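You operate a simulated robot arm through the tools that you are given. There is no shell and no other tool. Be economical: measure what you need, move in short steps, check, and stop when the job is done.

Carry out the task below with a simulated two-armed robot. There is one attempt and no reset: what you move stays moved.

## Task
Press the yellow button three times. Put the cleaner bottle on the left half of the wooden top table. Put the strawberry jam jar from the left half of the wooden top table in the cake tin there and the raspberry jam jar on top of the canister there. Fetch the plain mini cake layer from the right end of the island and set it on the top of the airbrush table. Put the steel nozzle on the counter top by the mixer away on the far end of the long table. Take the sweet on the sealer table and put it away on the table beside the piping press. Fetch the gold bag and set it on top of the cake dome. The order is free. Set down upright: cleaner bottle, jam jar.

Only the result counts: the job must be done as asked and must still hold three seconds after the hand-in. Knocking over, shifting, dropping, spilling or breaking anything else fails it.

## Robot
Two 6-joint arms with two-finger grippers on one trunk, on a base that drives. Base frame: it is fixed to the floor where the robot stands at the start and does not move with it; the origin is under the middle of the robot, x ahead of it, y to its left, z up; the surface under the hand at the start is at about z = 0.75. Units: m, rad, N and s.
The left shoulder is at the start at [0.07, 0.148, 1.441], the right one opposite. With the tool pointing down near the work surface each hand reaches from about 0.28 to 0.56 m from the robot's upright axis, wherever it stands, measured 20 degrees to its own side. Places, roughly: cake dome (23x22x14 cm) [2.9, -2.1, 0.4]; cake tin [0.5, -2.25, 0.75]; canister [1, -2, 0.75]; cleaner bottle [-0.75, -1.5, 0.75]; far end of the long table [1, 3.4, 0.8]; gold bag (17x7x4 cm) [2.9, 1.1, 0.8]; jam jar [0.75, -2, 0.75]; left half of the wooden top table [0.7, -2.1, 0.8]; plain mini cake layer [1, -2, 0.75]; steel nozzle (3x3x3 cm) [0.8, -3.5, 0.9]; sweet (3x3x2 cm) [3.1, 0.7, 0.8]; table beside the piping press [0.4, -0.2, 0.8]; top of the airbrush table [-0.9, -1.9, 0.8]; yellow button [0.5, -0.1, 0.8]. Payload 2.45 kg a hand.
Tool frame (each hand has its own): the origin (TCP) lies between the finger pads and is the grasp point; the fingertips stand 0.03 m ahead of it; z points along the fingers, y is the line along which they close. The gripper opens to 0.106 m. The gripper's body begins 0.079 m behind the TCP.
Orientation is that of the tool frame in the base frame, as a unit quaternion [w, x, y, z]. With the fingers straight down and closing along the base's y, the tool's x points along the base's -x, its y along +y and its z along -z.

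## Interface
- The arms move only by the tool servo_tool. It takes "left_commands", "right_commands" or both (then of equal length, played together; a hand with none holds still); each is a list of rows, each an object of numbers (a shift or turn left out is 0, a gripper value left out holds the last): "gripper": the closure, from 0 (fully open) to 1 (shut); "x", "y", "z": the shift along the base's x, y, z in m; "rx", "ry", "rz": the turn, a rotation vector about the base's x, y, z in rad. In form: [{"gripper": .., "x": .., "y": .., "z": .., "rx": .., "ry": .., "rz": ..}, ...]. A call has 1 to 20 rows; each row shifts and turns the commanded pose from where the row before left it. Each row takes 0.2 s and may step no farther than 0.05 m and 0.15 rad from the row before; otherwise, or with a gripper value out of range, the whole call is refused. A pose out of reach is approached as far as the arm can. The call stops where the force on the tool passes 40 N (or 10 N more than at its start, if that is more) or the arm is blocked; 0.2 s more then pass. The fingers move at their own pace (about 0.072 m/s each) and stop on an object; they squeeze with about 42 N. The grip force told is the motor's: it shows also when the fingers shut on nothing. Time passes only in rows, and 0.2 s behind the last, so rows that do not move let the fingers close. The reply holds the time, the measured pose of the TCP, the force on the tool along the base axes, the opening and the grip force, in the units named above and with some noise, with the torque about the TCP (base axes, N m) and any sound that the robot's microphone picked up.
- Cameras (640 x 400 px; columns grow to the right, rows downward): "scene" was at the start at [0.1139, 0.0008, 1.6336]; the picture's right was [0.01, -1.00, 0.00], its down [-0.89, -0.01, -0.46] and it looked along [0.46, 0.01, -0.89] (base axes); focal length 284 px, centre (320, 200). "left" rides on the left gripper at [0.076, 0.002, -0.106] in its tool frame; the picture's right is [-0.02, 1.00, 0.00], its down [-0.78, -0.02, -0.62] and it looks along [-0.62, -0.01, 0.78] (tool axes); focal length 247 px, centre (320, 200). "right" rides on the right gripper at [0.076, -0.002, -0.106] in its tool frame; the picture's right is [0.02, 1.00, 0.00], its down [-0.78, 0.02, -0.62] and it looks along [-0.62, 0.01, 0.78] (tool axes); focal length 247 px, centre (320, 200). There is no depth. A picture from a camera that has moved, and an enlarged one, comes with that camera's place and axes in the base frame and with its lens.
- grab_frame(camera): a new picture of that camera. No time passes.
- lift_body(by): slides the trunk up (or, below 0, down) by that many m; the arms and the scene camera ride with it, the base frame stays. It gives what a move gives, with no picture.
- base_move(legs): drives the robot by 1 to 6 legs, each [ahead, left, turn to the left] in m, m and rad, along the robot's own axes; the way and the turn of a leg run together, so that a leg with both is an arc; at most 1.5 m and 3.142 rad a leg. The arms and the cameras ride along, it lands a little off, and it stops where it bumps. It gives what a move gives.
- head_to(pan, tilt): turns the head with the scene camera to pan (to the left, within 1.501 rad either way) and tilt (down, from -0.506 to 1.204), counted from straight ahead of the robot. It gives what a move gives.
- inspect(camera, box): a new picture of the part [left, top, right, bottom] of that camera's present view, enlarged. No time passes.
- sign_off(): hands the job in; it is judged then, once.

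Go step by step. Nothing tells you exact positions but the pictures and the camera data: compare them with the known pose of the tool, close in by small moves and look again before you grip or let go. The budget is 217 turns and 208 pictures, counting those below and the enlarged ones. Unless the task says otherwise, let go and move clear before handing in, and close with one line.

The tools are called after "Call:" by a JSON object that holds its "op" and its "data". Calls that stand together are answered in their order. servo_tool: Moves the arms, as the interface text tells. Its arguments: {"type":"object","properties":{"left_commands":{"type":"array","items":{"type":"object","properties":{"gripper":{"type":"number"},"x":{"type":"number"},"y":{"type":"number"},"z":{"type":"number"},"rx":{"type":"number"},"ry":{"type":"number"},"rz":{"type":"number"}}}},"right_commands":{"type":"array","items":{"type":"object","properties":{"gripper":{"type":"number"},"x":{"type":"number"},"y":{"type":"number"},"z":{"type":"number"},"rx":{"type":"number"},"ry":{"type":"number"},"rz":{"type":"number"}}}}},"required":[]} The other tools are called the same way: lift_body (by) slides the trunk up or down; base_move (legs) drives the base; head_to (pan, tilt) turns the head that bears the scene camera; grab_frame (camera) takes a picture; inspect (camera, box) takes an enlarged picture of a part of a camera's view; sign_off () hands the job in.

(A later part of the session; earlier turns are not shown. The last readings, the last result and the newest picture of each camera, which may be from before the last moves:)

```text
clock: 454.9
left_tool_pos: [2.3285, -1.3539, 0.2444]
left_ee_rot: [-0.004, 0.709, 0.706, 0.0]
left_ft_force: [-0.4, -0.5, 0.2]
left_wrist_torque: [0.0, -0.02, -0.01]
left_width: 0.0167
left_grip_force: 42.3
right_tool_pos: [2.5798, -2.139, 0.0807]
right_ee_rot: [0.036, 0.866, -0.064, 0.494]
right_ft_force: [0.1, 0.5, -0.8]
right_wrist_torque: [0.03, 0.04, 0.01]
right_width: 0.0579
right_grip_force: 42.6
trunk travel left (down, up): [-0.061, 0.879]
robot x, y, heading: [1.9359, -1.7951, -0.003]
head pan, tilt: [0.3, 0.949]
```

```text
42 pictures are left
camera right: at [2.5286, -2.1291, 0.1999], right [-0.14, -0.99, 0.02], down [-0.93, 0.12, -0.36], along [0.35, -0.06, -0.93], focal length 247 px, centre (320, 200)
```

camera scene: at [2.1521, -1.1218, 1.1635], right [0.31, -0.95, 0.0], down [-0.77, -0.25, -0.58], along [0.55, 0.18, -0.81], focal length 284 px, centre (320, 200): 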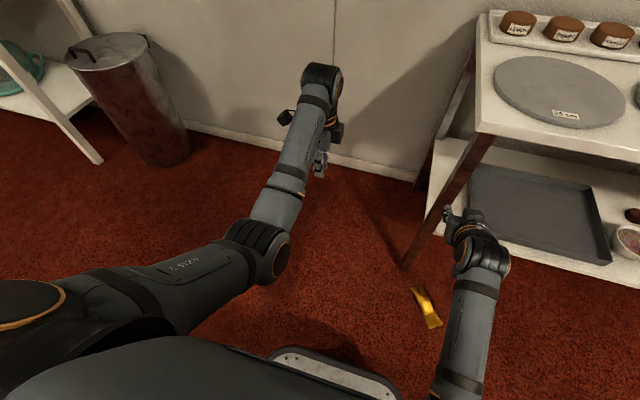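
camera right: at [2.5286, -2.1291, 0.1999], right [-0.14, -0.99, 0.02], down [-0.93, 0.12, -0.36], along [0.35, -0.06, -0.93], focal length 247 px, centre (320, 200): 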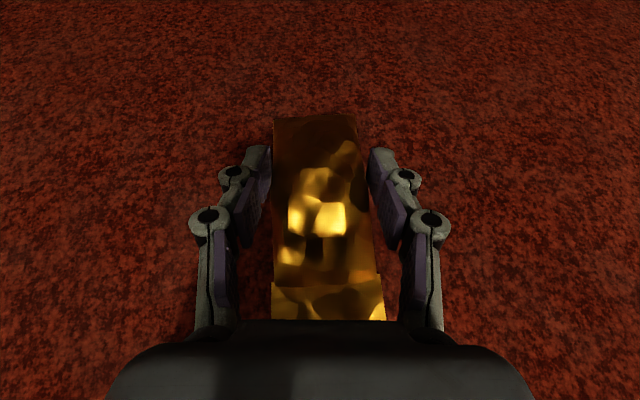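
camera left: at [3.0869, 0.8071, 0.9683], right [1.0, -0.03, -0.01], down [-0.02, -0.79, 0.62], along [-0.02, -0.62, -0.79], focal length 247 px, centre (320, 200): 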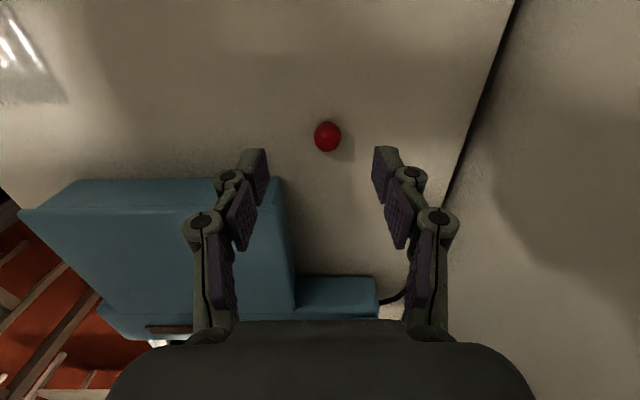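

Still held. I raise the trunk in two steps and look with both cameras.

Call:
{"op": "lift_body", "data": {"by": 0.38}}

Call:
{"op": "lift_body", "data": {"by": 0.08}}

Call:
{"op": "grab_frame", "data": {"camera": "right"}}

Call:
{"op": "head_to", "data": {"pan": -0.35, "tilt": 0.7}}

Call:
{"op": "grab_frame", "data": {"camera": "scene"}}

```text
clock: 458.6
left_tool_pos: [2.3298, -1.3534, 0.6245]
left_ee_rot: [-0.004, 0.709, 0.706, -0.001]
left_ft_force: [0.8, -0.2, -0.3]
left_wrist_torque: [-0.02, 0.03, 0.01]
left_width: 0.017
left_grip_force: 42.0
right_tool_pos: [2.5794, -2.1389, 0.4604]
right_ee_rot: [0.036, 0.866, -0.064, 0.495]
right_ft_force: [0.3, 0.2, -1.1]
right_wrist_torque: [0.0, -0.04, -0.01]
right_width: 0.0582
right_grip_force: 42.0
trunk travel left (down, up): [-0.441, 0.499]
robot x, y, heading: [1.9389, -1.7925, 0.001]
head pan, tilt: [0.3, 0.949]
```

```text
clock: 459.8
left_tool_pos: [2.3293, -1.3525, 0.7043]
left_ee_rot: [-0.004, 0.708, 0.706, 0.0]
left_ft_force: [0.2, 0.1, 0.3]
left_wrist_torque: [0.0, 0.0, 0.0]
left_width: 0.0166
left_grip_force: 42.2
right_tool_pos: [2.5803, -2.1405, 0.5407]
right_ee_rot: [0.036, 0.866, -0.064, 0.494]
right_ft_force: [-0.3, 0.0, -0.3]
right_wrist_torque: [-0.03, -0.04, -0.01]
right_width: 0.0581
right_grip_force: 42.0
trunk travel left (down, up): [-0.521, 0.419]
robot x, y, heading: [1.938, -1.7917, -0.009]
head pan, tilt: [0.3, 0.949]
```

```text
41 pictures are left
camera right: at [2.5288, -2.1291, 0.6597], right [-0.14, -0.99, 0.02], down [-0.93, 0.12, -0.36], along [0.35, -0.06, -0.93], focal length 247 px, centre (320, 200)
```

right: 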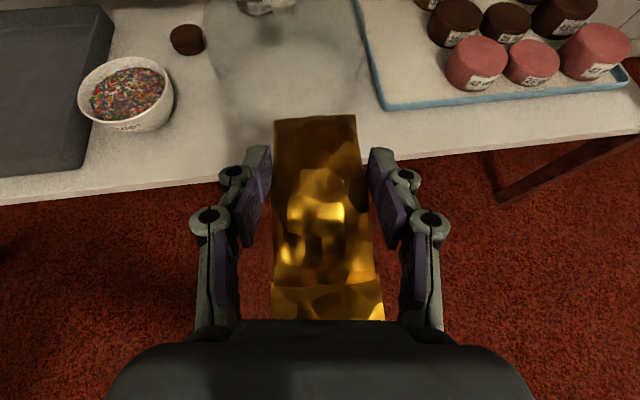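

```text
clock: 460.8
left_tool_pos: [2.3307, -1.353, 0.7044]
left_ee_rot: [-0.004, 0.708, 0.706, 0.0]
left_ft_force: [-0.4, 0.0, -0.3]
left_wrist_torque: [-0.02, 0.0, 0.01]
left_width: 0.0165
left_grip_force: 41.9
right_tool_pos: [2.5797, -2.1384, 0.5406]
right_ee_rot: [0.035, 0.866, -0.064, 0.494]
right_ft_force: [-1.1, 0.7, 0.0]
right_wrist_torque: [-0.03, -0.01, 0.02]
right_width: 0.0581
right_grip_force: 41.9
trunk travel left (down, up): [-0.521, 0.419]
robot x, y, heading: [1.9361, -1.7893, -0.005]
head pan, tilt: [-0.351, 0.7]
```

```text
40 pictures are left
camera scene: at [2.0694, -1.8203, 1.2703], right [-0.35, -0.94, 0.0], down [-0.6, 0.22, -0.76], along [0.72, -0.27, -0.64], focal length 284 px, centre (320, 200)
```

scene: 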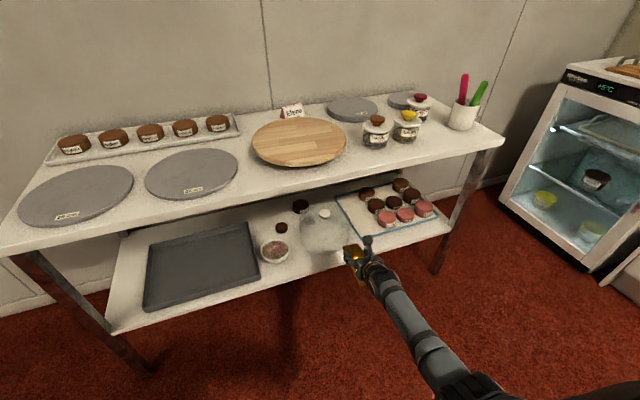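

The grip is stable and the knob lies ahead. I advance partway under the upper shelf and look again.

Call:
{"op": "base_move", "data": {"legs": [[0.1, 0, 0]]}}

Call:
{"op": "grab_frame", "data": {"camera": "right"}}

Call:
{"op": "inspect", "data": {"camera": "scene", "box": [240, 150, 440, 310]}}

```text
clock: 461.9
left_tool_pos: [2.431, -1.355, 0.7046]
left_ee_rot: [-0.005, 0.71, 0.704, -0.001]
left_ft_force: [0.2, -0.6, 0.0]
left_wrist_torque: [0.02, 0.06, 0.0]
left_width: 0.0166
left_grip_force: 41.7
right_tool_pos: [2.6792, -2.1416, 0.54]
right_ee_rot: [0.037, 0.866, -0.066, 0.494]
right_ft_force: [-0.1, 0.3, -0.9]
right_wrist_torque: [0.01, 0.0, 0.04]
right_width: 0.0579
right_grip_force: 42.0
trunk travel left (down, up): [-0.521, 0.419]
robot x, y, heading: [2.0341, -1.7895, -0.004]
head pan, tilt: [-0.351, 0.7]
```

```text
39 pictures are left
camera right: at [2.6272, -2.1313, 0.6592], right [-0.14, -0.99, 0.02], down [-0.93, 0.12, -0.36], along [0.35, -0.07, -0.93], focal length 247 px, centre (320, 200)
```

right: 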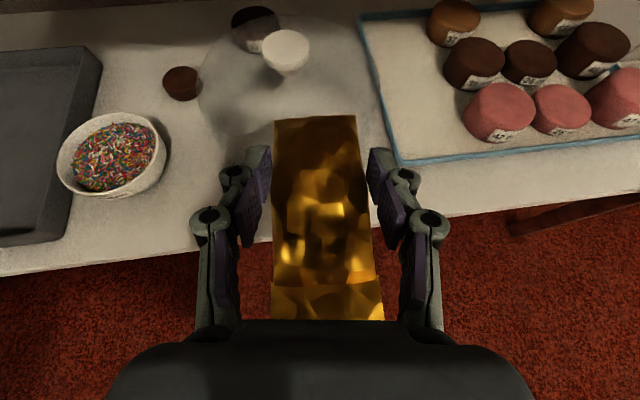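

```text
2.50 times, centred on (340, 230) of scene
camera zoom: at [2.1694, -1.8213, 1.2702], right [-0.35, -0.94, 0.0], down [-0.6, 0.23, -0.76], along [0.72, -0.27, -0.65], focal length 711 px, centre (270, 125)
```

zoom: 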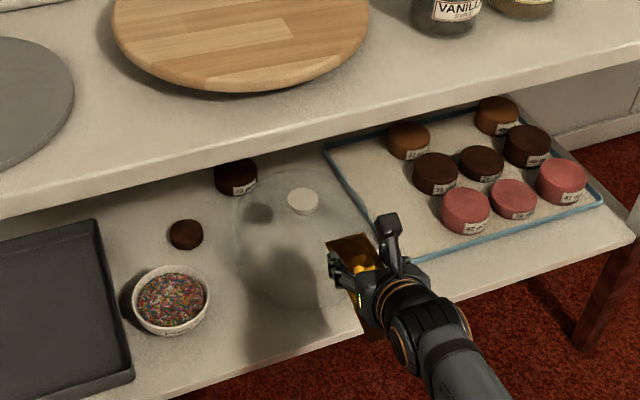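

The knob's flat top is at about (2.857, -2.132, 0.484). I advance so the bag's centre of mass comes over it, with the bag bottom at about 0.516.

Call:
{"op": "base_move", "data": {"legs": [[0.185, 0.006, 0]]}}

Call:
{"op": "grab_frame", "data": {"camera": "right"}}

Call:
{"op": "inspect", "data": {"camera": "scene", "box": [200, 130, 400, 290]}}

```text
clock: 463.5
left_tool_pos: [2.6142, -1.3486, 0.7032]
left_ee_rot: [-0.004, 0.709, 0.705, 0.0]
left_ft_force: [0.5, -0.1, -0.2]
left_wrist_torque: [0.02, 0.04, -0.02]
left_width: 0.0168
left_grip_force: 42.0
right_tool_pos: [2.8641, -2.1357, 0.54]
right_ee_rot: [0.035, 0.866, -0.064, 0.495]
right_ft_force: [0.3, 0.0, -0.7]
right_wrist_torque: [-0.02, -0.01, 0.0]
right_width: 0.0575
right_grip_force: 42.1
trunk travel left (down, up): [-0.521, 0.419]
robot x, y, heading: [2.2241, -1.7825, -0.004]
head pan, tilt: [-0.351, 0.7]
```

```text
37 pictures are left
camera right: at [2.8125, -2.1252, 0.6591], right [-0.14, -0.99, 0.02], down [-0.93, 0.12, -0.36], along [0.35, -0.06, -0.93], focal length 247 px, centre (320, 200)
```

right: 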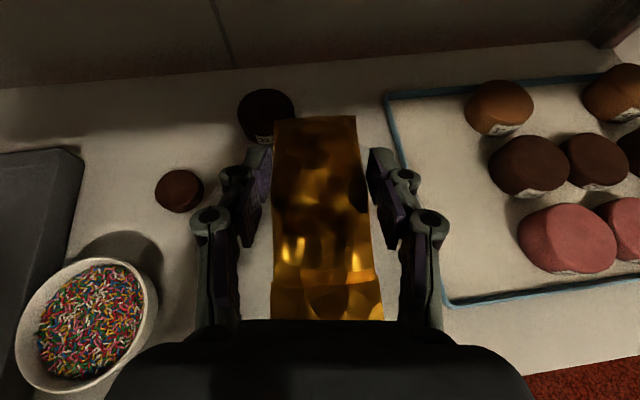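

```text
2.50 times, centred on (300, 210) of scene
camera zoom: at [2.3542, -1.8161, 1.2702], right [-0.35, -0.94, 0.0], down [-0.6, 0.22, -0.76], along [0.72, -0.27, -0.65], focal length 711 px, centre (370, 175)
```

zoom: 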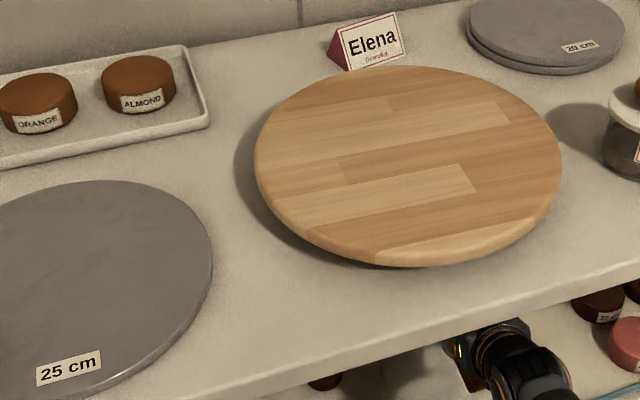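

I'm within a centimetre. I nudge forward and lower with the trunk until the bag touches the knob.

Call:
{"op": "base_move", "data": {"legs": [[0.007, 0, 0]]}}

Call:
{"op": "lift_body", "data": {"by": -0.026}}

Call:
{"op": "lift_body", "data": {"by": -0.005}}

```text
clock: 464.2
left_tool_pos: [2.6224, -1.3488, 0.705]
left_ee_rot: [-0.004, 0.709, 0.705, 0.0]
left_ft_force: [0.3, -0.4, 0.1]
left_wrist_torque: [0.0, 0.02, 0.0]
left_width: 0.0167
left_grip_force: 41.6
right_tool_pos: [2.8702, -2.135, 0.5394]
right_ee_rot: [0.036, 0.866, -0.064, 0.495]
right_ft_force: [0.2, 0.6, 0.0]
right_wrist_torque: [0.01, 0.02, 0.02]
right_width: 0.0576
right_grip_force: 42.3
trunk travel left (down, up): [-0.521, 0.419]
robot x, y, heading: [2.2285, -1.7855, -0.002]
head pan, tilt: [-0.351, 0.7]
```

```text
clock: 464.9
left_tool_pos: [2.6205, -1.3488, 0.6797]
left_ee_rot: [-0.005, 0.709, 0.705, 0.0]
left_ft_force: [-1.1, 0.0, 0.2]
left_wrist_torque: [-0.01, 0.0, 0.0]
left_width: 0.0167
left_grip_force: 42.0
right_tool_pos: [2.8707, -2.1363, 0.5144]
right_ee_rot: [0.036, 0.866, -0.064, 0.494]
right_ft_force: [-0.9, -0.1, 0.4]
right_wrist_torque: [-0.03, -0.02, 0.01]
right_width: 0.0577
right_grip_force: 41.8
trunk travel left (down, up): [-0.495, 0.445]
robot x, y, heading: [2.2258, -1.786, -0.005]
head pan, tilt: [-0.351, 0.7]
```

```text
clock: 465.5
left_tool_pos: [2.6211, -1.3469, 0.6732]
left_ee_rot: [-0.003, 0.709, 0.705, 0.0]
left_ft_force: [-0.4, 0.8, 0.4]
left_wrist_torque: [0.0, -0.02, 0.04]
left_width: 0.0169
left_grip_force: 41.7
right_tool_pos: [2.8708, -2.1358, 0.5116]
right_ee_rot: [0.035, 0.865, -0.064, 0.496]
right_ft_force: [1.7, -0.7, 7.3]
right_wrist_torque: [0.21, 0.06, -0.03]
right_width: 0.0575
right_grip_force: 41.8
trunk travel left (down, up): [-0.49, 0.45]
robot x, y, heading: [2.2279, -1.7872, -0.007]
head pan, tilt: [-0.351, 0.7]
```

The bag touches the knob (7 N). I open the fingers slowly and look.

Call:
{"op": "servo_tool", "data": {"right_commands": [{"gripper": 0.46}, {"gripper": 0.44}, {"gripper": 0.4}, {"gripper": 0.34}, {"gripper": 0.25}, {}, {}]}}

Call:
{"op": "grab_frame", "data": {"camera": "right"}}

```text
clock: 467.1
left_tool_pos: [2.6221, -1.3484, 0.674]
left_ee_rot: [-0.004, 0.709, 0.705, 0.0]
left_ft_force: [-0.2, 0.3, 0.3]
left_wrist_torque: [0.0, 0.03, 0.02]
left_width: 0.017
left_grip_force: 42.0
right_tool_pos: [2.8709, -2.1351, 0.5101]
right_ee_rot: [0.036, 0.866, -0.064, 0.494]
right_ft_force: [0.7, 0.6, 0.4]
right_wrist_torque: [-0.02, 0.02, -0.02]
right_width: 0.0794
right_grip_force: 0.1
trunk travel left (down, up): [-0.49, 0.45]
robot x, y, heading: [2.2285, -1.7853, -0.005]
head pan, tilt: [-0.351, 0.7]
```

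```text
35 pictures are left
camera right: at [2.8188, -2.1254, 0.6287], right [-0.14, -0.99, 0.02], down [-0.93, 0.12, -0.36], along [0.35, -0.06, -0.93], focal length 247 px, centre (320, 200)
```

right: 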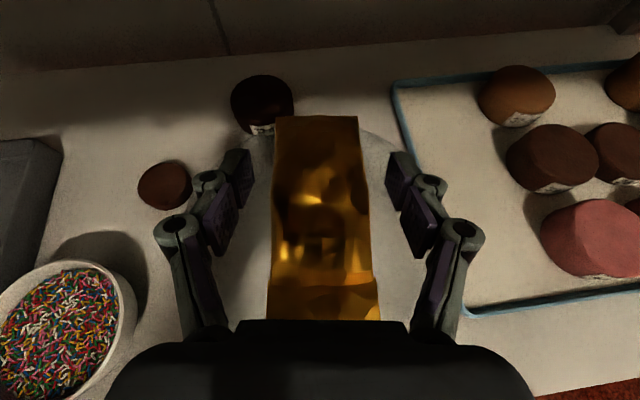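

The bag stays on the knob. I open fully, raise slightly, and withdraw along the hand's own axis.

Call:
{"op": "servo_tool", "data": {"right_commands": [{"gripper": 0}, {}, {}]}}

Call:
{"op": "lift_body", "data": {"by": 0.03}}

Call:
{"op": "base_move", "data": {"legs": [[-0.25, 0.034, 0]]}}

Call:
{"op": "grab_frame", "data": {"camera": "right"}}

Call:
{"op": "inspect", "data": {"camera": "scene", "box": [240, 150, 440, 310]}}

```text
clock: 467.9
left_tool_pos: [2.6215, -1.3483, 0.6727]
left_ee_rot: [-0.005, 0.709, 0.705, 0.001]
left_ft_force: [0.7, -0.2, 0.2]
left_wrist_torque: [-0.01, 0.01, 0.02]
left_width: 0.0169
left_grip_force: 42.4
right_tool_pos: [2.8702, -2.1359, 0.5097]
right_ee_rot: [0.037, 0.867, -0.065, 0.493]
right_ft_force: [-0.5, -1.1, -0.1]
right_wrist_torque: [-0.02, 0.03, -0.05]
right_width: 0.1058
right_grip_force: 0.0
trunk travel left (down, up): [-0.49, 0.45]
robot x, y, heading: [2.2288, -1.7876, -0.004]
head pan, tilt: [-0.351, 0.7]
```

```text
clock: 468.6
left_tool_pos: [2.6215, -1.349, 0.7034]
left_ee_rot: [-0.004, 0.709, 0.705, 0.0]
left_ft_force: [0.0, -0.1, 0.0]
left_wrist_torque: [0.05, -0.03, -0.02]
left_width: 0.017
left_grip_force: 41.7
right_tool_pos: [2.8714, -2.1359, 0.5383]
right_ee_rot: [0.036, 0.867, -0.065, 0.494]
right_ft_force: [0.1, 0.0, 0.0]
right_wrist_torque: [0.01, 0.0, -0.01]
right_width: 0.1062
right_grip_force: 0.1
trunk travel left (down, up): [-0.52, 0.42]
robot x, y, heading: [2.2296, -1.7872, -0.002]
head pan, tilt: [-0.351, 0.7]
```

```text
clock: 470.4
left_tool_pos: [2.3724, -1.3125, 0.7031]
left_ee_rot: [-0.003, 0.708, 0.706, 0.0]
left_ft_force: [0.6, 0.3, 0.0]
left_wrist_torque: [-0.01, -0.01, 0.0]
left_width: 0.0167
left_grip_force: 41.7
right_tool_pos: [2.623, -2.0986, 0.5395]
right_ee_rot: [0.035, 0.866, -0.063, 0.496]
right_ft_force: [-0.4, 0.0, 0.4]
right_wrist_torque: [0.0, 0.02, 0.0]
right_width: 0.1062
right_grip_force: 0.1
trunk travel left (down, up): [-0.52, 0.42]
robot x, y, heading: [1.9833, -1.7506, -0.007]
head pan, tilt: [-0.351, 0.7]
```

```text
34 pictures are left
camera right: at [2.5716, -2.0892, 0.6593], right [-0.14, -0.99, 0.02], down [-0.93, 0.12, -0.36], along [0.35, -0.06, -0.93], focal length 247 px, centre (320, 200)
```

right: 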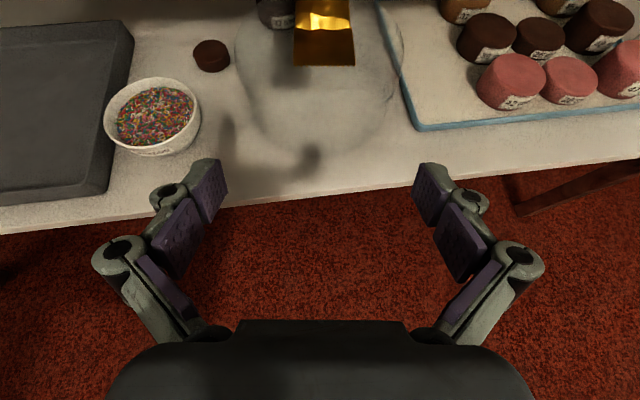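

```text
2.50 times, centred on (340, 230) of scene
camera zoom: at [2.1117, -1.7806, 1.2694], right [-0.35, -0.94, 0.0], down [-0.6, 0.22, -0.77], along [0.72, -0.27, -0.64], focal length 711 px, centre (270, 125)
```

zoom: 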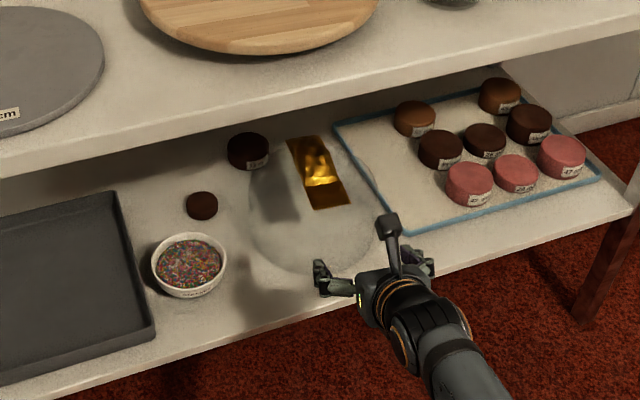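

The bag rests on the cake dome. Now the sweet: I move away, raise the trunk and drive back to the piping press table.

Call:
{"op": "base_move", "data": {"legs": [[0, 0.53, 0], [-0.5, 0, 0]]}}

Call:
{"op": "lift_body", "data": {"by": 0.4}}

Call:
{"op": "lift_body", "data": {"by": 0.11}}

```text
clock: 476.0
left_tool_pos: [1.8781, -0.7826, 0.7051]
left_ee_rot: [-0.004, 0.705, 0.709, 0.001]
left_ft_force: [-0.1, -0.3, -0.2]
left_wrist_torque: [-0.01, -0.03, -0.04]
left_width: 0.0166
left_grip_force: 42.7
right_tool_pos: [2.1353, -1.5666, 0.5404]
right_ee_rot: [0.033, 0.867, -0.059, 0.494]
right_ft_force: [-0.1, -0.4, 0.6]
right_wrist_torque: [-0.01, -0.02, -0.01]
right_width: 0.1058
right_grip_force: 0.2
trunk travel left (down, up): [-0.52, 0.42]
robot x, y, heading: [1.4909, -1.2219, 0.006]
head pan, tilt: [-0.351, 0.7]
```

```text
clock: 479.8
left_tool_pos: [1.8776, -0.7832, 1.1042]
left_ee_rot: [-0.005, 0.704, 0.71, 0.002]
left_ft_force: [0.3, -0.1, -0.1]
left_wrist_torque: [-0.01, 0.01, 0.02]
left_width: 0.0168
left_grip_force: 42.4
right_tool_pos: [2.1352, -1.5661, 0.9389]
right_ee_rot: [0.033, 0.867, -0.06, 0.494]
right_ft_force: [0.0, 0.1, 0.5]
right_wrist_torque: [-0.01, -0.05, -0.01]
right_width: 0.1059
right_grip_force: 0.1
trunk travel left (down, up): [-0.92, 0.02]
robot x, y, heading: [1.4913, -1.2252, 0.004]
head pan, tilt: [-0.351, 0.7]
```

```text
clock: 480.5
left_tool_pos: [1.8774, -0.7824, 1.1246]
left_ee_rot: [-0.004, 0.705, 0.71, 0.001]
left_ft_force: [0.2, -0.5, -0.5]
left_wrist_torque: [0.01, 0.01, 0.0]
left_width: 0.0166
left_grip_force: 41.6
right_tool_pos: [2.1358, -1.5656, 0.9605]
right_ee_rot: [0.033, 0.867, -0.06, 0.494]
right_ft_force: [0.0, -0.2, 0.2]
right_wrist_torque: [-0.01, 0.01, 0.02]
right_width: 0.1061
right_grip_force: 0.0
right hand out of reach, approached as far as the arm can: row 1
trunk travel left (down, up): [-0.94, 0.0]
robot x, y, heading: [1.492, -1.2225, 0.005]
head pan, tilt: [-0.351, 0.7]
```

Call:
{"op": "base_move", "data": {"legs": [[-1.3, 0, 0], [-0.55, 0, 0], [0, 0.8, 0]]}}

Call:
{"op": "head_to", "data": {"pan": 0, "tilt": 0.9}}

Call:
{"op": "grab_frame", "data": {"camera": "scene"}}

```text
clock: 493.9
left_tool_pos: [-0.0073, 0.0053, 1.124]
left_ee_rot: [-0.004, 0.707, 0.707, 0.001]
left_ft_force: [0.3, -1.2, 0.3]
left_wrist_torque: [-0.01, 0.01, 0.0]
left_width: 0.0167
left_grip_force: 42.0
right_tool_pos: [0.2464, -0.7802, 0.9587]
right_ee_rot: [0.034, 0.867, -0.062, 0.494]
right_ft_force: [-1.3, 0.6, 0.2]
right_wrist_torque: [0.02, 0.0, -0.01]
right_width: 0.1059
right_grip_force: 0.2
trunk travel left (down, up): [-0.94, 0.0]
robot x, y, heading: [-0.3974, -0.4322, 0.002]
head pan, tilt: [-0.351, 0.7]
```

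```text
clock: 494.7
left_tool_pos: [-0.0062, 0.0067, 1.1246]
left_ee_rot: [-0.004, 0.707, 0.707, -0.001]
left_ft_force: [0.4, 0.4, -0.3]
left_wrist_torque: [0.02, -0.01, 0.01]
left_width: 0.0169
left_grip_force: 42.0
right_tool_pos: [0.2458, -0.779, 0.9599]
right_ee_rot: [0.035, 0.867, -0.062, 0.494]
right_ft_force: [0.3, 0.5, 0.1]
right_wrist_torque: [0.01, -0.01, 0.03]
right_width: 0.1058
right_grip_force: 0.1
trunk travel left (down, up): [-0.94, 0.0]
robot x, y, heading: [-0.3961, -0.4335, 0.002]
head pan, tilt: [0.0, 0.901]
```

```text
32 pictures are left
camera scene: at [-0.27, -0.4324, 1.6732], right [0.0, -1.0, 0.0], down [-0.78, 0.0, -0.62], along [0.62, 0.0, -0.78], focal length 284 px, centre (320, 200)
```

scene: 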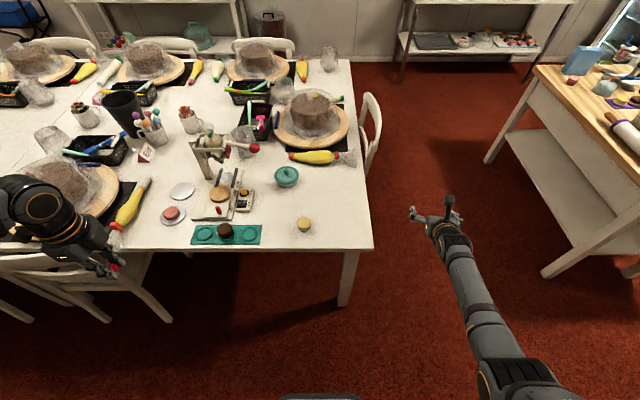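

The free spot beside the press, at about (0.41, -0.245), is clear. I drive up and bring the left hand over it.

Call:
{"op": "base_move", "data": {"legs": [[0.32, 0.03, 0]]}}

Call:
{"op": "servo_tool", "data": {"left_commands": [{"x": 0.02, "y": -0.04}, {"x": 0.02, "y": -0.04}, {"x": 0.02, "y": -0.04}, {"x": 0.02, "y": -0.04}, {"x": 0.01, "y": -0.045}, {"y": -0.045}, {"y": -0.03}, {"z": -0.04}, {"z": -0.04}, {}, {}]}}

Call:
{"op": "grab_frame", "data": {"camera": "left"}}

```text
clock: 496.9
left_tool_pos: [0.3096, 0.0394, 1.1245]
left_ee_rot: [-0.004, 0.706, 0.708, 0.002]
left_ft_force: [-0.9, -0.3, 0.3]
left_wrist_torque: [-0.04, 0.01, -0.01]
left_width: 0.0168
left_grip_force: 41.9
right_tool_pos: [0.5654, -0.7469, 0.9611]
right_ee_rot: [0.034, 0.866, -0.061, 0.495]
right_ft_force: [0.0, -0.2, 0.3]
right_wrist_torque: [0.0, 0.03, 0.0]
right_width: 0.1062
right_grip_force: 0.0
trunk travel left (down, up): [-0.94, 0.0]
robot x, y, heading: [-0.0752, -0.4005, 0.005]
head pan, tilt: [0.0, 0.901]
```

```text
clock: 499.2
left_tool_pos: [0.3004, -0.0909, 1.0758]
left_ee_rot: [-0.005, 0.706, 0.708, -0.001]
left_ft_force: [1.1, 0.4, -0.5]
left_wrist_torque: [-0.01, -0.01, -0.01]
left_width: 0.0168
left_grip_force: 42.1
left hand out of reach, approached as far as the arm can: row 3, 4, 5, 6, 7, 8, 9
right_tool_pos: [0.5675, -0.747, 0.9602]
right_ee_rot: [0.033, 0.866, -0.06, 0.495]
right_ft_force: [0.4, 0.3, 0.1]
right_wrist_torque: [0.01, -0.01, -0.03]
right_width: 0.1059
right_grip_force: 0.0
trunk travel left (down, up): [-0.94, 0.0]
robot x, y, heading: [-0.0778, -0.4009, -0.002]
head pan, tilt: [0.0, 0.901]
```

```text
31 pictures are left
camera left: at [0.302, -0.0161, 1.1813], right [1.0, -0.02, 0.0], down [-0.01, -0.79, 0.62], along [-0.01, -0.62, -0.79], focal length 247 px, centre (320, 200)
```

left: 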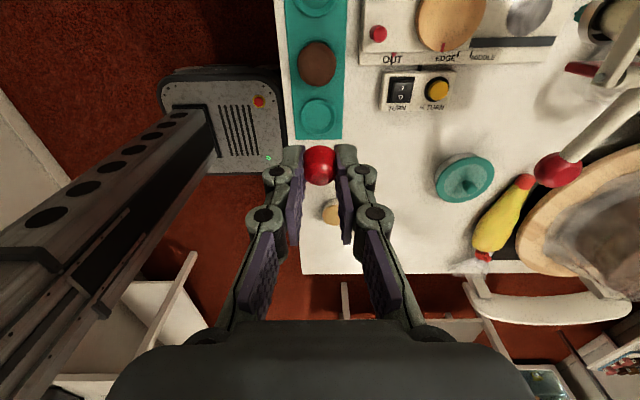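

The arm is near its inner limit at this height. Lowering it should bring the target into reach.

Call:
{"op": "servo_tool", "data": {"left_commands": [{"z": -0.04}, {"z": -0.04}, {"x": 0.01}, {}, {}, {}]}}

Call:
{"op": "grab_frame", "data": {"camera": "left"}}

```text
clock: 500.6
left_tool_pos: [0.2946, -0.0671, 1.009]
left_ee_rot: [-0.003, 0.706, 0.708, 0.0]
left_ft_force: [0.1, 0.8, -1.4]
left_wrist_torque: [-0.01, -0.01, -0.01]
left_width: 0.0167
left_grip_force: 41.6
left hand out of reach, approached as far as the arm can: row 1, 2, 3
right_tool_pos: [0.5673, -0.7464, 0.9598]
right_ee_rot: [0.033, 0.867, -0.06, 0.494]
right_ft_force: [0.3, -0.5, -0.9]
right_wrist_torque: [-0.02, -0.01, 0.04]
right_width: 0.1061
right_grip_force: 0.0
trunk travel left (down, up): [-0.94, 0.0]
robot x, y, heading: [-0.0785, -0.4028, 0.003]
head pan, tilt: [0.0, 0.901]
```

```text
30 pictures are left
camera left: at [0.296, 0.0103, 1.1143], right [1.0, -0.02, 0.0], down [-0.01, -0.79, 0.62], along [-0.01, -0.62, -0.79], focal length 247 px, centre (320, 200)
```

left: 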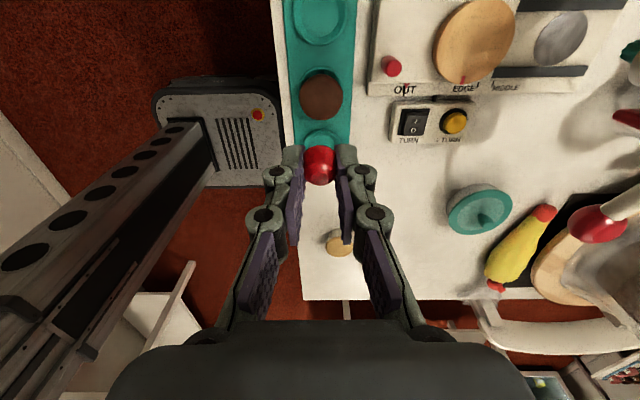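

Call:
{"op": "base_move", "data": {"legs": [[-0.07, 0, 0]]}}

Call:
{"op": "servo_tool", "data": {"left_commands": [{"x": 0.04}, {"x": 0.03}, {}, {}, {}]}}

```text
clock: 501.7
left_tool_pos: [0.231, -0.066, 1.0049]
left_ee_rot: [-0.005, 0.707, 0.707, -0.003]
left_ft_force: [1.3, -0.1, 0.2]
left_wrist_torque: [-0.02, 0.06, 0.01]
left_width: 0.0167
left_grip_force: 42.6
right_tool_pos: [0.5022, -0.7495, 0.9544]
right_ee_rot: [0.035, 0.868, -0.063, 0.492]
right_ft_force: [1.3, -0.3, -0.1]
right_wrist_torque: [-0.01, 0.01, -0.02]
right_width: 0.1058
right_grip_force: 0.0
trunk travel left (down, up): [-0.94, 0.0]
robot x, y, heading: [-0.1452, -0.4036, 0.005]
head pan, tilt: [0.0, 0.901]
```

```text
clock: 502.9
left_tool_pos: [0.2733, -0.0353, 1.0176]
left_ee_rot: [-0.002, 0.707, 0.707, -0.001]
left_ft_force: [0.3, -0.1, 0.3]
left_wrist_torque: [0.02, 0.0, -0.01]
left_width: 0.0168
left_grip_force: 41.8
left hand out of reach, approached as far as the arm can: row 1, 2
right_tool_pos: [0.4986, -0.748, 0.9594]
right_ee_rot: [0.035, 0.867, -0.062, 0.494]
right_ft_force: [-0.1, 0.0, -0.4]
right_wrist_torque: [-0.01, -0.01, 0.04]
right_width: 0.1062
right_grip_force: 0.0
trunk travel left (down, up): [-0.94, 0.0]
robot x, y, heading: [-0.1445, -0.4055, -0.004]
head pan, tilt: [0.0, 0.901]
```

The wrist's 90° turn is likely the limit. I turn the left gripper back to its normal yaw and then move inward.

Call:
{"op": "servo_tool", "data": {"left_commands": [{"rz": 0.14, "z": 0.01}, {"rz": 0.14}, {"rz": 0.14}, {"rz": 0.14}, {"rz": 0.14}, {"rz": 0.14}, {"rz": 0.14}, {"rz": 0.14}, {"rz": 0.14}, {"rz": 0.14}, {"rz": 0.14}, {}, {}]}}

Call:
{"op": "servo_tool", "data": {"left_commands": [{"x": 0.04, "y": -0.02}, {"x": 0.04, "y": -0.02}, {"x": 0.035, "y": -0.03}, {"y": -0.045}, {"y": -0.045}, {"y": -0.045}, {}, {}, {}]}}

```text
clock: 505.7
left_tool_pos: [0.2731, -0.0365, 1.0285]
left_ee_rot: [-0.002, 0.015, 1.0, -0.001]
left_ft_force: [0.3, -0.1, 0.7]
left_wrist_torque: [0.02, -0.05, -0.02]
left_width: 0.0163
left_grip_force: 41.2
right_tool_pos: [0.4967, -0.7481, 0.9598]
right_ee_rot: [0.035, 0.866, -0.062, 0.495]
right_ft_force: [0.4, -0.6, 0.4]
right_wrist_torque: [-0.02, 0.0, 0.02]
right_width: 0.1063
right_grip_force: 0.0
trunk travel left (down, up): [-0.94, 0.0]
robot x, y, heading: [-0.1477, -0.4031, -0.001]
head pan, tilt: [0.0, 0.901]
```

```text
clock: 507.7
left_tool_pos: [0.2409, -0.0914, 1.0854]
left_ee_rot: [-0.001, 0.016, 1.0, -0.001]
left_ft_force: [-0.4, -0.1, 0.4]
left_wrist_torque: [0.01, -0.03, -0.02]
left_width: 0.0167
left_grip_force: 42.0
left hand out of reach, approached as far as the arm can: row 1, 2, 3, 4, 5, 6
right_tool_pos: [0.4969, -0.7482, 0.9604]
right_ee_rot: [0.034, 0.866, -0.062, 0.494]
right_ft_force: [0.2, -0.4, -0.1]
right_wrist_torque: [0.03, 0.0, 0.02]
right_width: 0.1062
right_grip_force: 0.0
trunk travel left (down, up): [-0.94, 0.0]
robot x, y, heading: [-0.1437, -0.3989, 0.002]
head pan, tilt: [0.0, 0.901]
```

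The commanded pose had drifted beyond reach. I steer it back to a comfortable pose straight ahead of the left shoulder.

Call:
{"op": "servo_tool", "data": {"left_commands": [{"x": -0.015, "y": 0.035, "z": 0.025}, {"x": -0.015, "y": 0.035, "z": 0.025}, {"x": -0.015, "y": 0.035, "z": 0.025}, {"x": -0.015, "y": 0.035, "z": 0.025}, {"x": -0.012, "y": 0.035, "z": 0.025}, {"y": 0.02}, {}, {}, {}, {}]}}

Call:
{"op": "grab_frame", "data": {"camera": "scene"}}

```text
clock: 509.9
left_tool_pos: [0.2282, -0.0191, 1.1322]
left_ee_rot: [-0.002, 0.016, 1.0, -0.002]
left_ft_force: [1.0, 0.3, -0.1]
left_wrist_torque: [0.02, -0.04, 0.01]
left_width: 0.0168
left_grip_force: 41.8
left hand out of reach, approached as far as the arm can: row 2, 3, 4, 5, 6
right_tool_pos: [0.4975, -0.7485, 0.9588]
right_ee_rot: [0.034, 0.866, -0.061, 0.495]
right_ft_force: [1.0, -0.7, 0.3]
right_wrist_torque: [-0.01, 0.0, -0.01]
right_width: 0.106
right_grip_force: 0.0
trunk travel left (down, up): [-0.94, 0.0]
robot x, y, heading: [-0.1467, -0.3983, 0.001]
head pan, tilt: [0.0, 0.901]
```

```text
29 pictures are left
camera scene: at [-0.019, -0.4026, 1.6731], right [0.0, -1.0, 0.0], down [-0.78, 0.0, -0.62], along [0.62, 0.0, -0.78], focal length 284 px, centre (320, 200)
```

scene: 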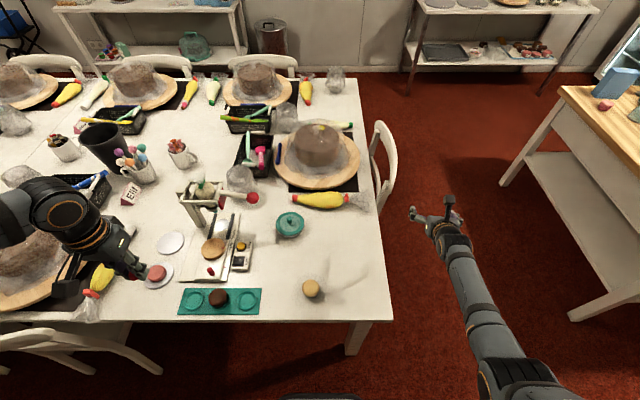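

The left arm's elbow is swung far out, so I'll unwind it: first outward along the arm's own side, then back in at a larger radius.

Call:
{"op": "servo_tool", "data": {"left_commands": [{"x": -0.012, "y": 0.04, "z": -0.006}, {"x": -0.012, "y": 0.04, "z": -0.006}, {"x": -0.012, "y": 0.04, "z": -0.006}, {"x": -0.012, "y": 0.04, "z": -0.006}, {"x": -0.012, "y": 0.04, "z": -0.006}, {"x": -0.012, "y": 0.04, "z": -0.006}, {"x": -0.012, "y": 0.04, "z": -0.006}, {"x": -0.012, "y": 0.025}, {}, {}, {}, {}]}}

```text
clock: 512.5
left_tool_pos: [0.2097, 0.0823, 1.0438]
left_ee_rot: [-0.002, 0.016, 1.0, -0.002]
left_ft_force: [-0.2, 0.6, -0.4]
left_wrist_torque: [0.0, -0.01, -0.03]
left_width: 0.0166
left_grip_force: 42.0
left hand out of reach, approached as far as the arm can: row 1, 2, 3, 4, 5, 6, 7, 8
right_tool_pos: [0.4973, -0.7495, 0.9601]
right_ee_rot: [0.034, 0.866, -0.062, 0.496]
right_ft_force: [-0.4, 0.0, 0.9]
right_wrist_torque: [0.0, 0.04, 0.0]
right_width: 0.1059
right_grip_force: 0.0
trunk travel left (down, up): [-0.94, 0.0]
robot x, y, heading: [-0.1465, -0.4027, -0.004]
head pan, tilt: [0.0, 0.901]
```

I'll look at the left arm's posture before deciding how to unwind it.

Call:
{"op": "head_to", "data": {"pan": 0.9, "tilt": 0.6}}

Call:
{"op": "grab_frame", "data": {"camera": "scene"}}

```text
clock: 513.7
left_tool_pos: [0.2102, 0.0831, 1.0435]
left_ee_rot: [-0.001, 0.016, 1.0, -0.002]
left_ft_force: [0.0, 0.6, 0.7]
left_wrist_torque: [-0.04, 0.01, 0.0]
left_width: 0.0167
left_grip_force: 42.1
right_tool_pos: [0.4968, -0.7473, 0.9607]
right_ee_rot: [0.034, 0.866, -0.062, 0.495]
right_ft_force: [-0.8, 0.2, -0.1]
right_wrist_torque: [0.02, 0.02, 0.01]
right_width: 0.1061
right_grip_force: 0.0
trunk travel left (down, up): [-0.94, 0.0]
robot x, y, heading: [-0.1442, -0.4038, -0.002]
head pan, tilt: [0.901, 0.6]
```

```text
28 pictures are left
camera scene: at [-0.0403, -0.3331, 1.6979], right [0.78, -0.62, 0.0], down [-0.35, -0.44, -0.82], along [0.51, 0.65, -0.57], focal length 284 px, centre (320, 200)
```

scene: 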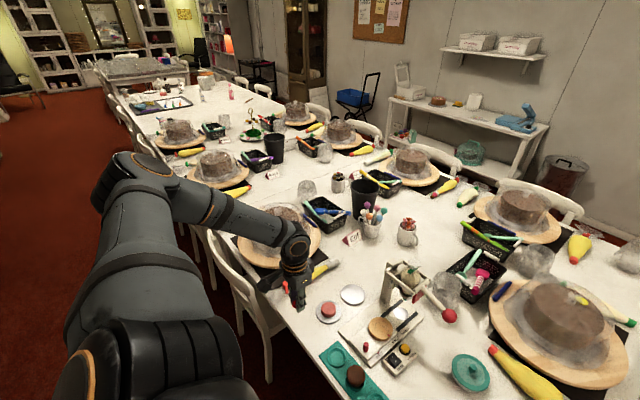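

The elbow is high and out to the left, so nothing is in its way. I'll simply carry the hand over the spot with the base and lower it with the trunk.

Call:
{"op": "base_move", "data": {"legs": [[0, -0.335, 0], [0.175, 0, 0]]}}

Call:
{"op": "grab_frame", "data": {"camera": "left"}}

Call:
{"op": "head_to", "data": {"pan": 0.5, "tilt": 0.9}}

Call:
{"op": "grab_frame", "data": {"camera": "scene"}}

```text
clock: 517.1
left_tool_pos: [0.3882, -0.2544, 1.0425]
left_ee_rot: [-0.004, 0.013, 1.0, -0.001]
left_ft_force: [0.7, 0.6, -1.1]
left_wrist_torque: [-0.02, 0.04, 0.01]
left_width: 0.0165
left_grip_force: 41.5
right_tool_pos: [0.6779, -1.083, 0.9576]
right_ee_rot: [0.034, 0.867, -0.06, 0.493]
right_ft_force: [-0.3, 0.3, -1.5]
right_wrist_torque: [0.0, 0.01, -0.02]
right_width: 0.1062
right_grip_force: 0.1
trunk travel left (down, up): [-0.94, 0.0]
robot x, y, heading: [0.0287, -0.741, 0.003]
head pan, tilt: [0.901, 0.6]
stopped in leg 2: the robot was blocked; the commanded pose is now the measured one
```

```text
27 pictures are left
camera left: at [0.3126, -0.2504, 1.1492], right [0.05, 1.0, 0.0], down [0.79, -0.04, 0.62], along [0.62, -0.03, -0.79], focal length 247 px, centre (320, 200)
```

left: 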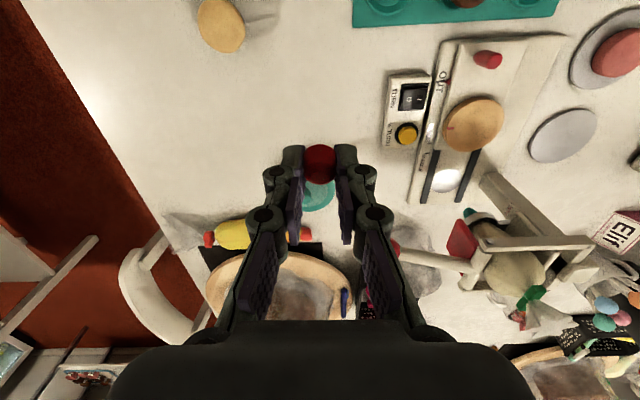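

```text
clock: 518.0
left_tool_pos: [0.3853, -0.2551, 1.044]
left_ee_rot: [-0.002, 0.013, 1.0, -0.002]
left_ft_force: [-0.4, 0.0, 0.1]
left_wrist_torque: [0.03, -0.07, 0.01]
left_width: 0.0167
left_grip_force: 42.7
right_tool_pos: [0.6747, -1.0855, 0.9602]
right_ee_rot: [0.033, 0.866, -0.06, 0.495]
right_ft_force: [0.3, -0.5, 0.9]
right_wrist_torque: [0.02, -0.02, -0.01]
right_width: 0.1062
right_grip_force: 0.0
trunk travel left (down, up): [-0.94, 0.0]
robot x, y, heading: [0.0321, -0.7422, 0.004]
head pan, tilt: [0.499, 0.901]
```

```text
26 pictures are left
camera scene: at [0.1477, -0.704, 1.6732], right [0.48, -0.88, 0.0], down [-0.69, -0.38, -0.62], along [0.54, 0.3, -0.78], focal length 284 px, centre (320, 200)
```

scene: 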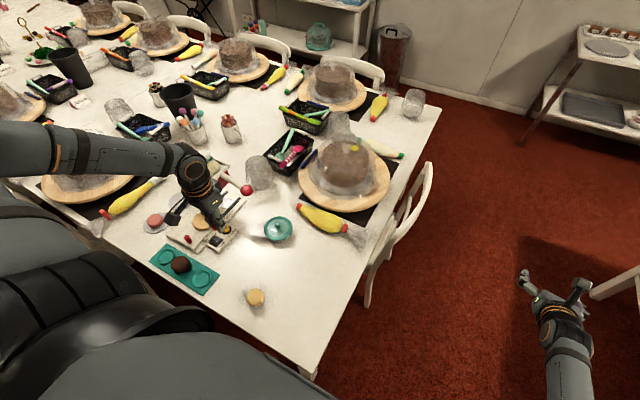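

The base lightly met something at the end of the leg, so I back off 2 cm. The spot below the sweet is clear, and I lower the trunk.

Call:
{"op": "base_move", "data": {"legs": [[-0.025, 0, 0]]}}

Call:
{"op": "lift_body", "data": {"by": -0.2}}

Call:
{"op": "grab_frame", "data": {"camera": "left"}}

Call:
{"op": "grab_frame", "data": {"camera": "scene"}}

```text
clock: 518.8
left_tool_pos: [0.3652, -0.2553, 1.0408]
left_ee_rot: [-0.004, 0.014, 1.0, -0.002]
left_ft_force: [1.4, 1.2, -0.2]
left_wrist_torque: [0.02, 0.07, 0.01]
left_width: 0.0168
left_grip_force: 42.0
right_tool_pos: [0.6562, -1.0837, 0.9563]
right_ee_rot: [0.034, 0.867, -0.06, 0.493]
right_ft_force: [0.4, 0.5, -0.7]
right_wrist_torque: [-0.03, -0.01, -0.04]
right_width: 0.1062
right_grip_force: 0.1
trunk travel left (down, up): [-0.94, 0.0]
robot x, y, heading: [0.0083, -0.7435, 0.001]
head pan, tilt: [0.499, 0.901]
```

```text
clock: 521.0
left_tool_pos: [0.3609, -0.255, 0.8426]
left_ee_rot: [-0.002, 0.013, 1.0, -0.002]
left_ft_force: [-0.3, 0.9, -0.1]
left_wrist_torque: [-0.01, -0.01, 0.01]
left_width: 0.0167
left_grip_force: 42.0
right_tool_pos: [0.652, -1.0851, 0.7592]
right_ee_rot: [0.034, 0.866, -0.06, 0.495]
right_ft_force: [0.1, -0.4, -0.1]
right_wrist_torque: [-0.03, 0.01, 0.02]
right_width: 0.106
right_grip_force: 0.1
trunk travel left (down, up): [-0.74, 0.2]
robot x, y, heading: [0.0081, -0.74, 0.0]
head pan, tilt: [0.499, 0.901]
```

```text
25 pictures are left
camera left: at [0.2851, -0.2512, 0.9503], right [0.05, 1.0, 0.0], down [0.78, -0.04, 0.62], along [0.62, -0.03, -0.79], focal length 247 px, centre (320, 200)
```

left: 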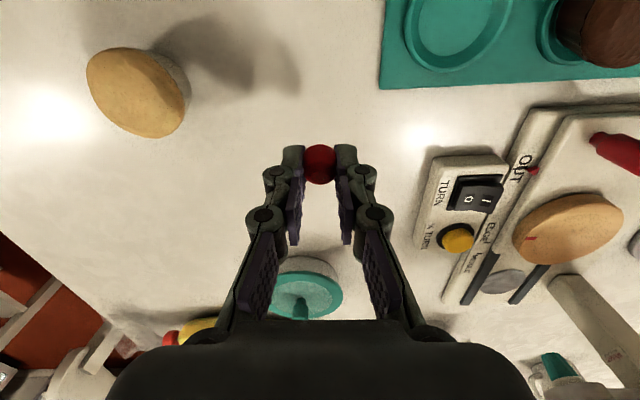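

```text
24 pictures are left
camera scene: at [0.1231, -0.7041, 1.4732], right [0.48, -0.88, 0.0], down [-0.69, -0.38, -0.62], along [0.54, 0.3, -0.78], focal length 284 px, centre (320, 200)
```

scene: 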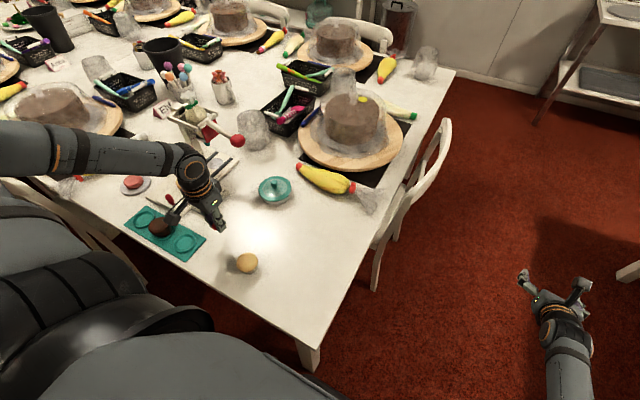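

Clear below. I lower the rest carefully.

Call:
{"op": "lift_body", "data": {"by": -0.045}}

Call:
{"op": "lift_body", "data": {"by": -0.01}}

Call:
{"op": "inspect", "data": {"camera": "left", "box": [220, 80, 420, 260]}}

```text
clock: 521.9
left_tool_pos: [0.3613, -0.2563, 0.7997]
left_ee_rot: [-0.002, 0.014, 1.0, -0.001]
left_ft_force: [0.4, 0.2, -1.0]
left_wrist_torque: [-0.02, 0.03, -0.03]
left_width: 0.0168
left_grip_force: 41.9
right_tool_pos: [0.6513, -1.0844, 0.7139]
right_ee_rot: [0.033, 0.866, -0.06, 0.496]
right_ft_force: [0.8, 0.1, -0.1]
right_wrist_torque: [0.01, -0.04, 0.01]
right_width: 0.1061
right_grip_force: 0.1
trunk travel left (down, up): [-0.695, 0.245]
robot x, y, heading: [0.0075, -0.7398, 0.004]
head pan, tilt: [0.499, 0.901]
```

```text
clock: 522.5
left_tool_pos: [0.3612, -0.2552, 0.7896]
left_ee_rot: [-0.002, 0.015, 1.0, -0.002]
left_ft_force: [-0.3, -0.6, 0.4]
left_wrist_torque: [-0.01, 0.0, -0.01]
left_width: 0.0168
left_grip_force: 42.0
right_tool_pos: [0.6512, -1.0857, 0.7057]
right_ee_rot: [0.034, 0.866, -0.061, 0.495]
right_ft_force: [0.6, -0.6, -0.1]
right_wrist_torque: [0.01, -0.01, 0.0]
right_width: 0.106
right_grip_force: 0.1
trunk travel left (down, up): [-0.685, 0.255]
robot x, y, heading: [0.0072, -0.7378, 0.001]
head pan, tilt: [0.499, 0.901]
```

```text
2.22 times, centred on (320, 170) of left
camera zoom: at [0.2851, -0.2512, 0.8952], right [0.05, 1.0, 0.0], down [0.78, -0.04, 0.62], along [0.62, -0.03, -0.79], focal length 549 px, centre (320, 267)
```

zoom: 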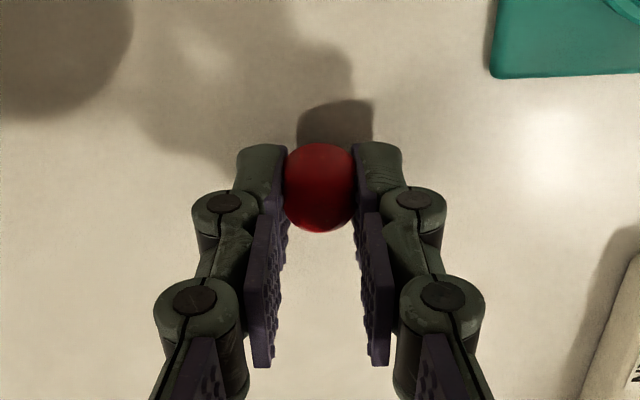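

Call:
{"op": "lift_body", "data": {"by": -0.006}}

Call:
{"op": "lift_body", "data": {"by": -0.004}}

```text
clock: 523.0
left_tool_pos: [0.3611, -0.2544, 0.783]
left_ee_rot: [-0.002, 0.014, 1.0, -0.002]
left_ft_force: [0.1, 0.6, 0.0]
left_wrist_torque: [0.01, 0.01, 0.03]
left_width: 0.0168
left_grip_force: 41.8
right_tool_pos: [0.6505, -1.0855, 0.699]
right_ee_rot: [0.033, 0.866, -0.06, 0.494]
right_ft_force: [0.6, -0.4, -0.5]
right_wrist_torque: [-0.01, -0.02, -0.02]
right_width: 0.1061
right_grip_force: 0.1
trunk travel left (down, up): [-0.679, 0.261]
robot x, y, heading: [0.0064, -0.7379, 0.001]
head pan, tilt: [0.499, 0.901]
```

```text
clock: 523.5
left_tool_pos: [0.361, -0.2557, 0.7799]
left_ee_rot: [-0.001, 0.013, 1.0, 0.0]
left_ft_force: [0.1, -0.5, 7.5]
left_wrist_torque: [0.06, -0.04, 0.03]
left_width: 0.0166
left_grip_force: 42.1
right_tool_pos: [0.6501, -1.0838, 0.6959]
right_ee_rot: [0.033, 0.866, -0.061, 0.495]
right_ft_force: [0.6, -0.4, 0.8]
right_wrist_torque: [-0.02, -0.02, -0.04]
right_width: 0.106
right_grip_force: 0.0
trunk travel left (down, up): [-0.675, 0.265]
robot x, y, heading: [0.0032, -0.7436, 0.001]
head pan, tilt: [0.499, 0.901]
```

Contact. I open the left gripper gently and wait a moment.

Call:
{"op": "servo_tool", "data": {"left_commands": [{"gripper": 0.8}, {"gripper": 0.75}, {"gripper": 0.6}, {}, {}]}}

Call:
{"op": "inspect", "data": {"camera": "left", "box": [220, 80, 420, 260]}}

```text
clock: 524.7
left_tool_pos: [0.3616, -0.2547, 0.7791]
left_ee_rot: [-0.002, 0.014, 1.0, -0.002]
left_ft_force: [-0.1, -0.7, 2.5]
left_wrist_torque: [-0.01, -0.05, 0.02]
left_width: 0.0426
left_grip_force: 0.2
right_tool_pos: [0.6507, -1.0845, 0.6958]
right_ee_rot: [0.034, 0.866, -0.061, 0.495]
right_ft_force: [0.2, -0.2, 0.5]
right_wrist_torque: [-0.02, 0.0, -0.04]
right_width: 0.1061
right_grip_force: 0.1
trunk travel left (down, up): [-0.675, 0.265]
robot x, y, heading: [0.0068, -0.7394, 0.001]
head pan, tilt: [0.499, 0.901]
```

```text
2.22 times, centred on (320, 170) of left
camera zoom: at [0.2849, -0.2514, 0.8853], right [0.05, 1.0, 0.0], down [0.78, -0.04, 0.62], along [0.62, -0.03, -0.79], focal length 549 px, centre (320, 267)
```

zoom: 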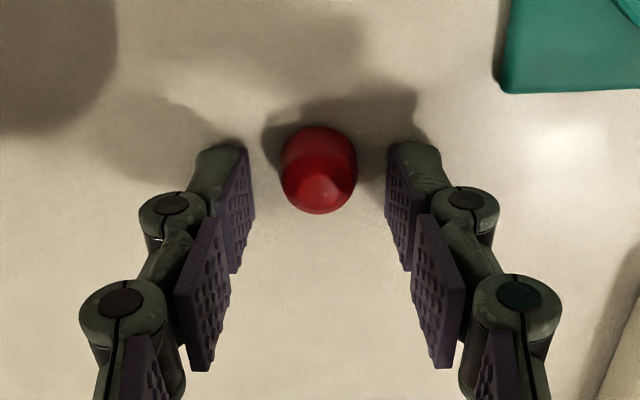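

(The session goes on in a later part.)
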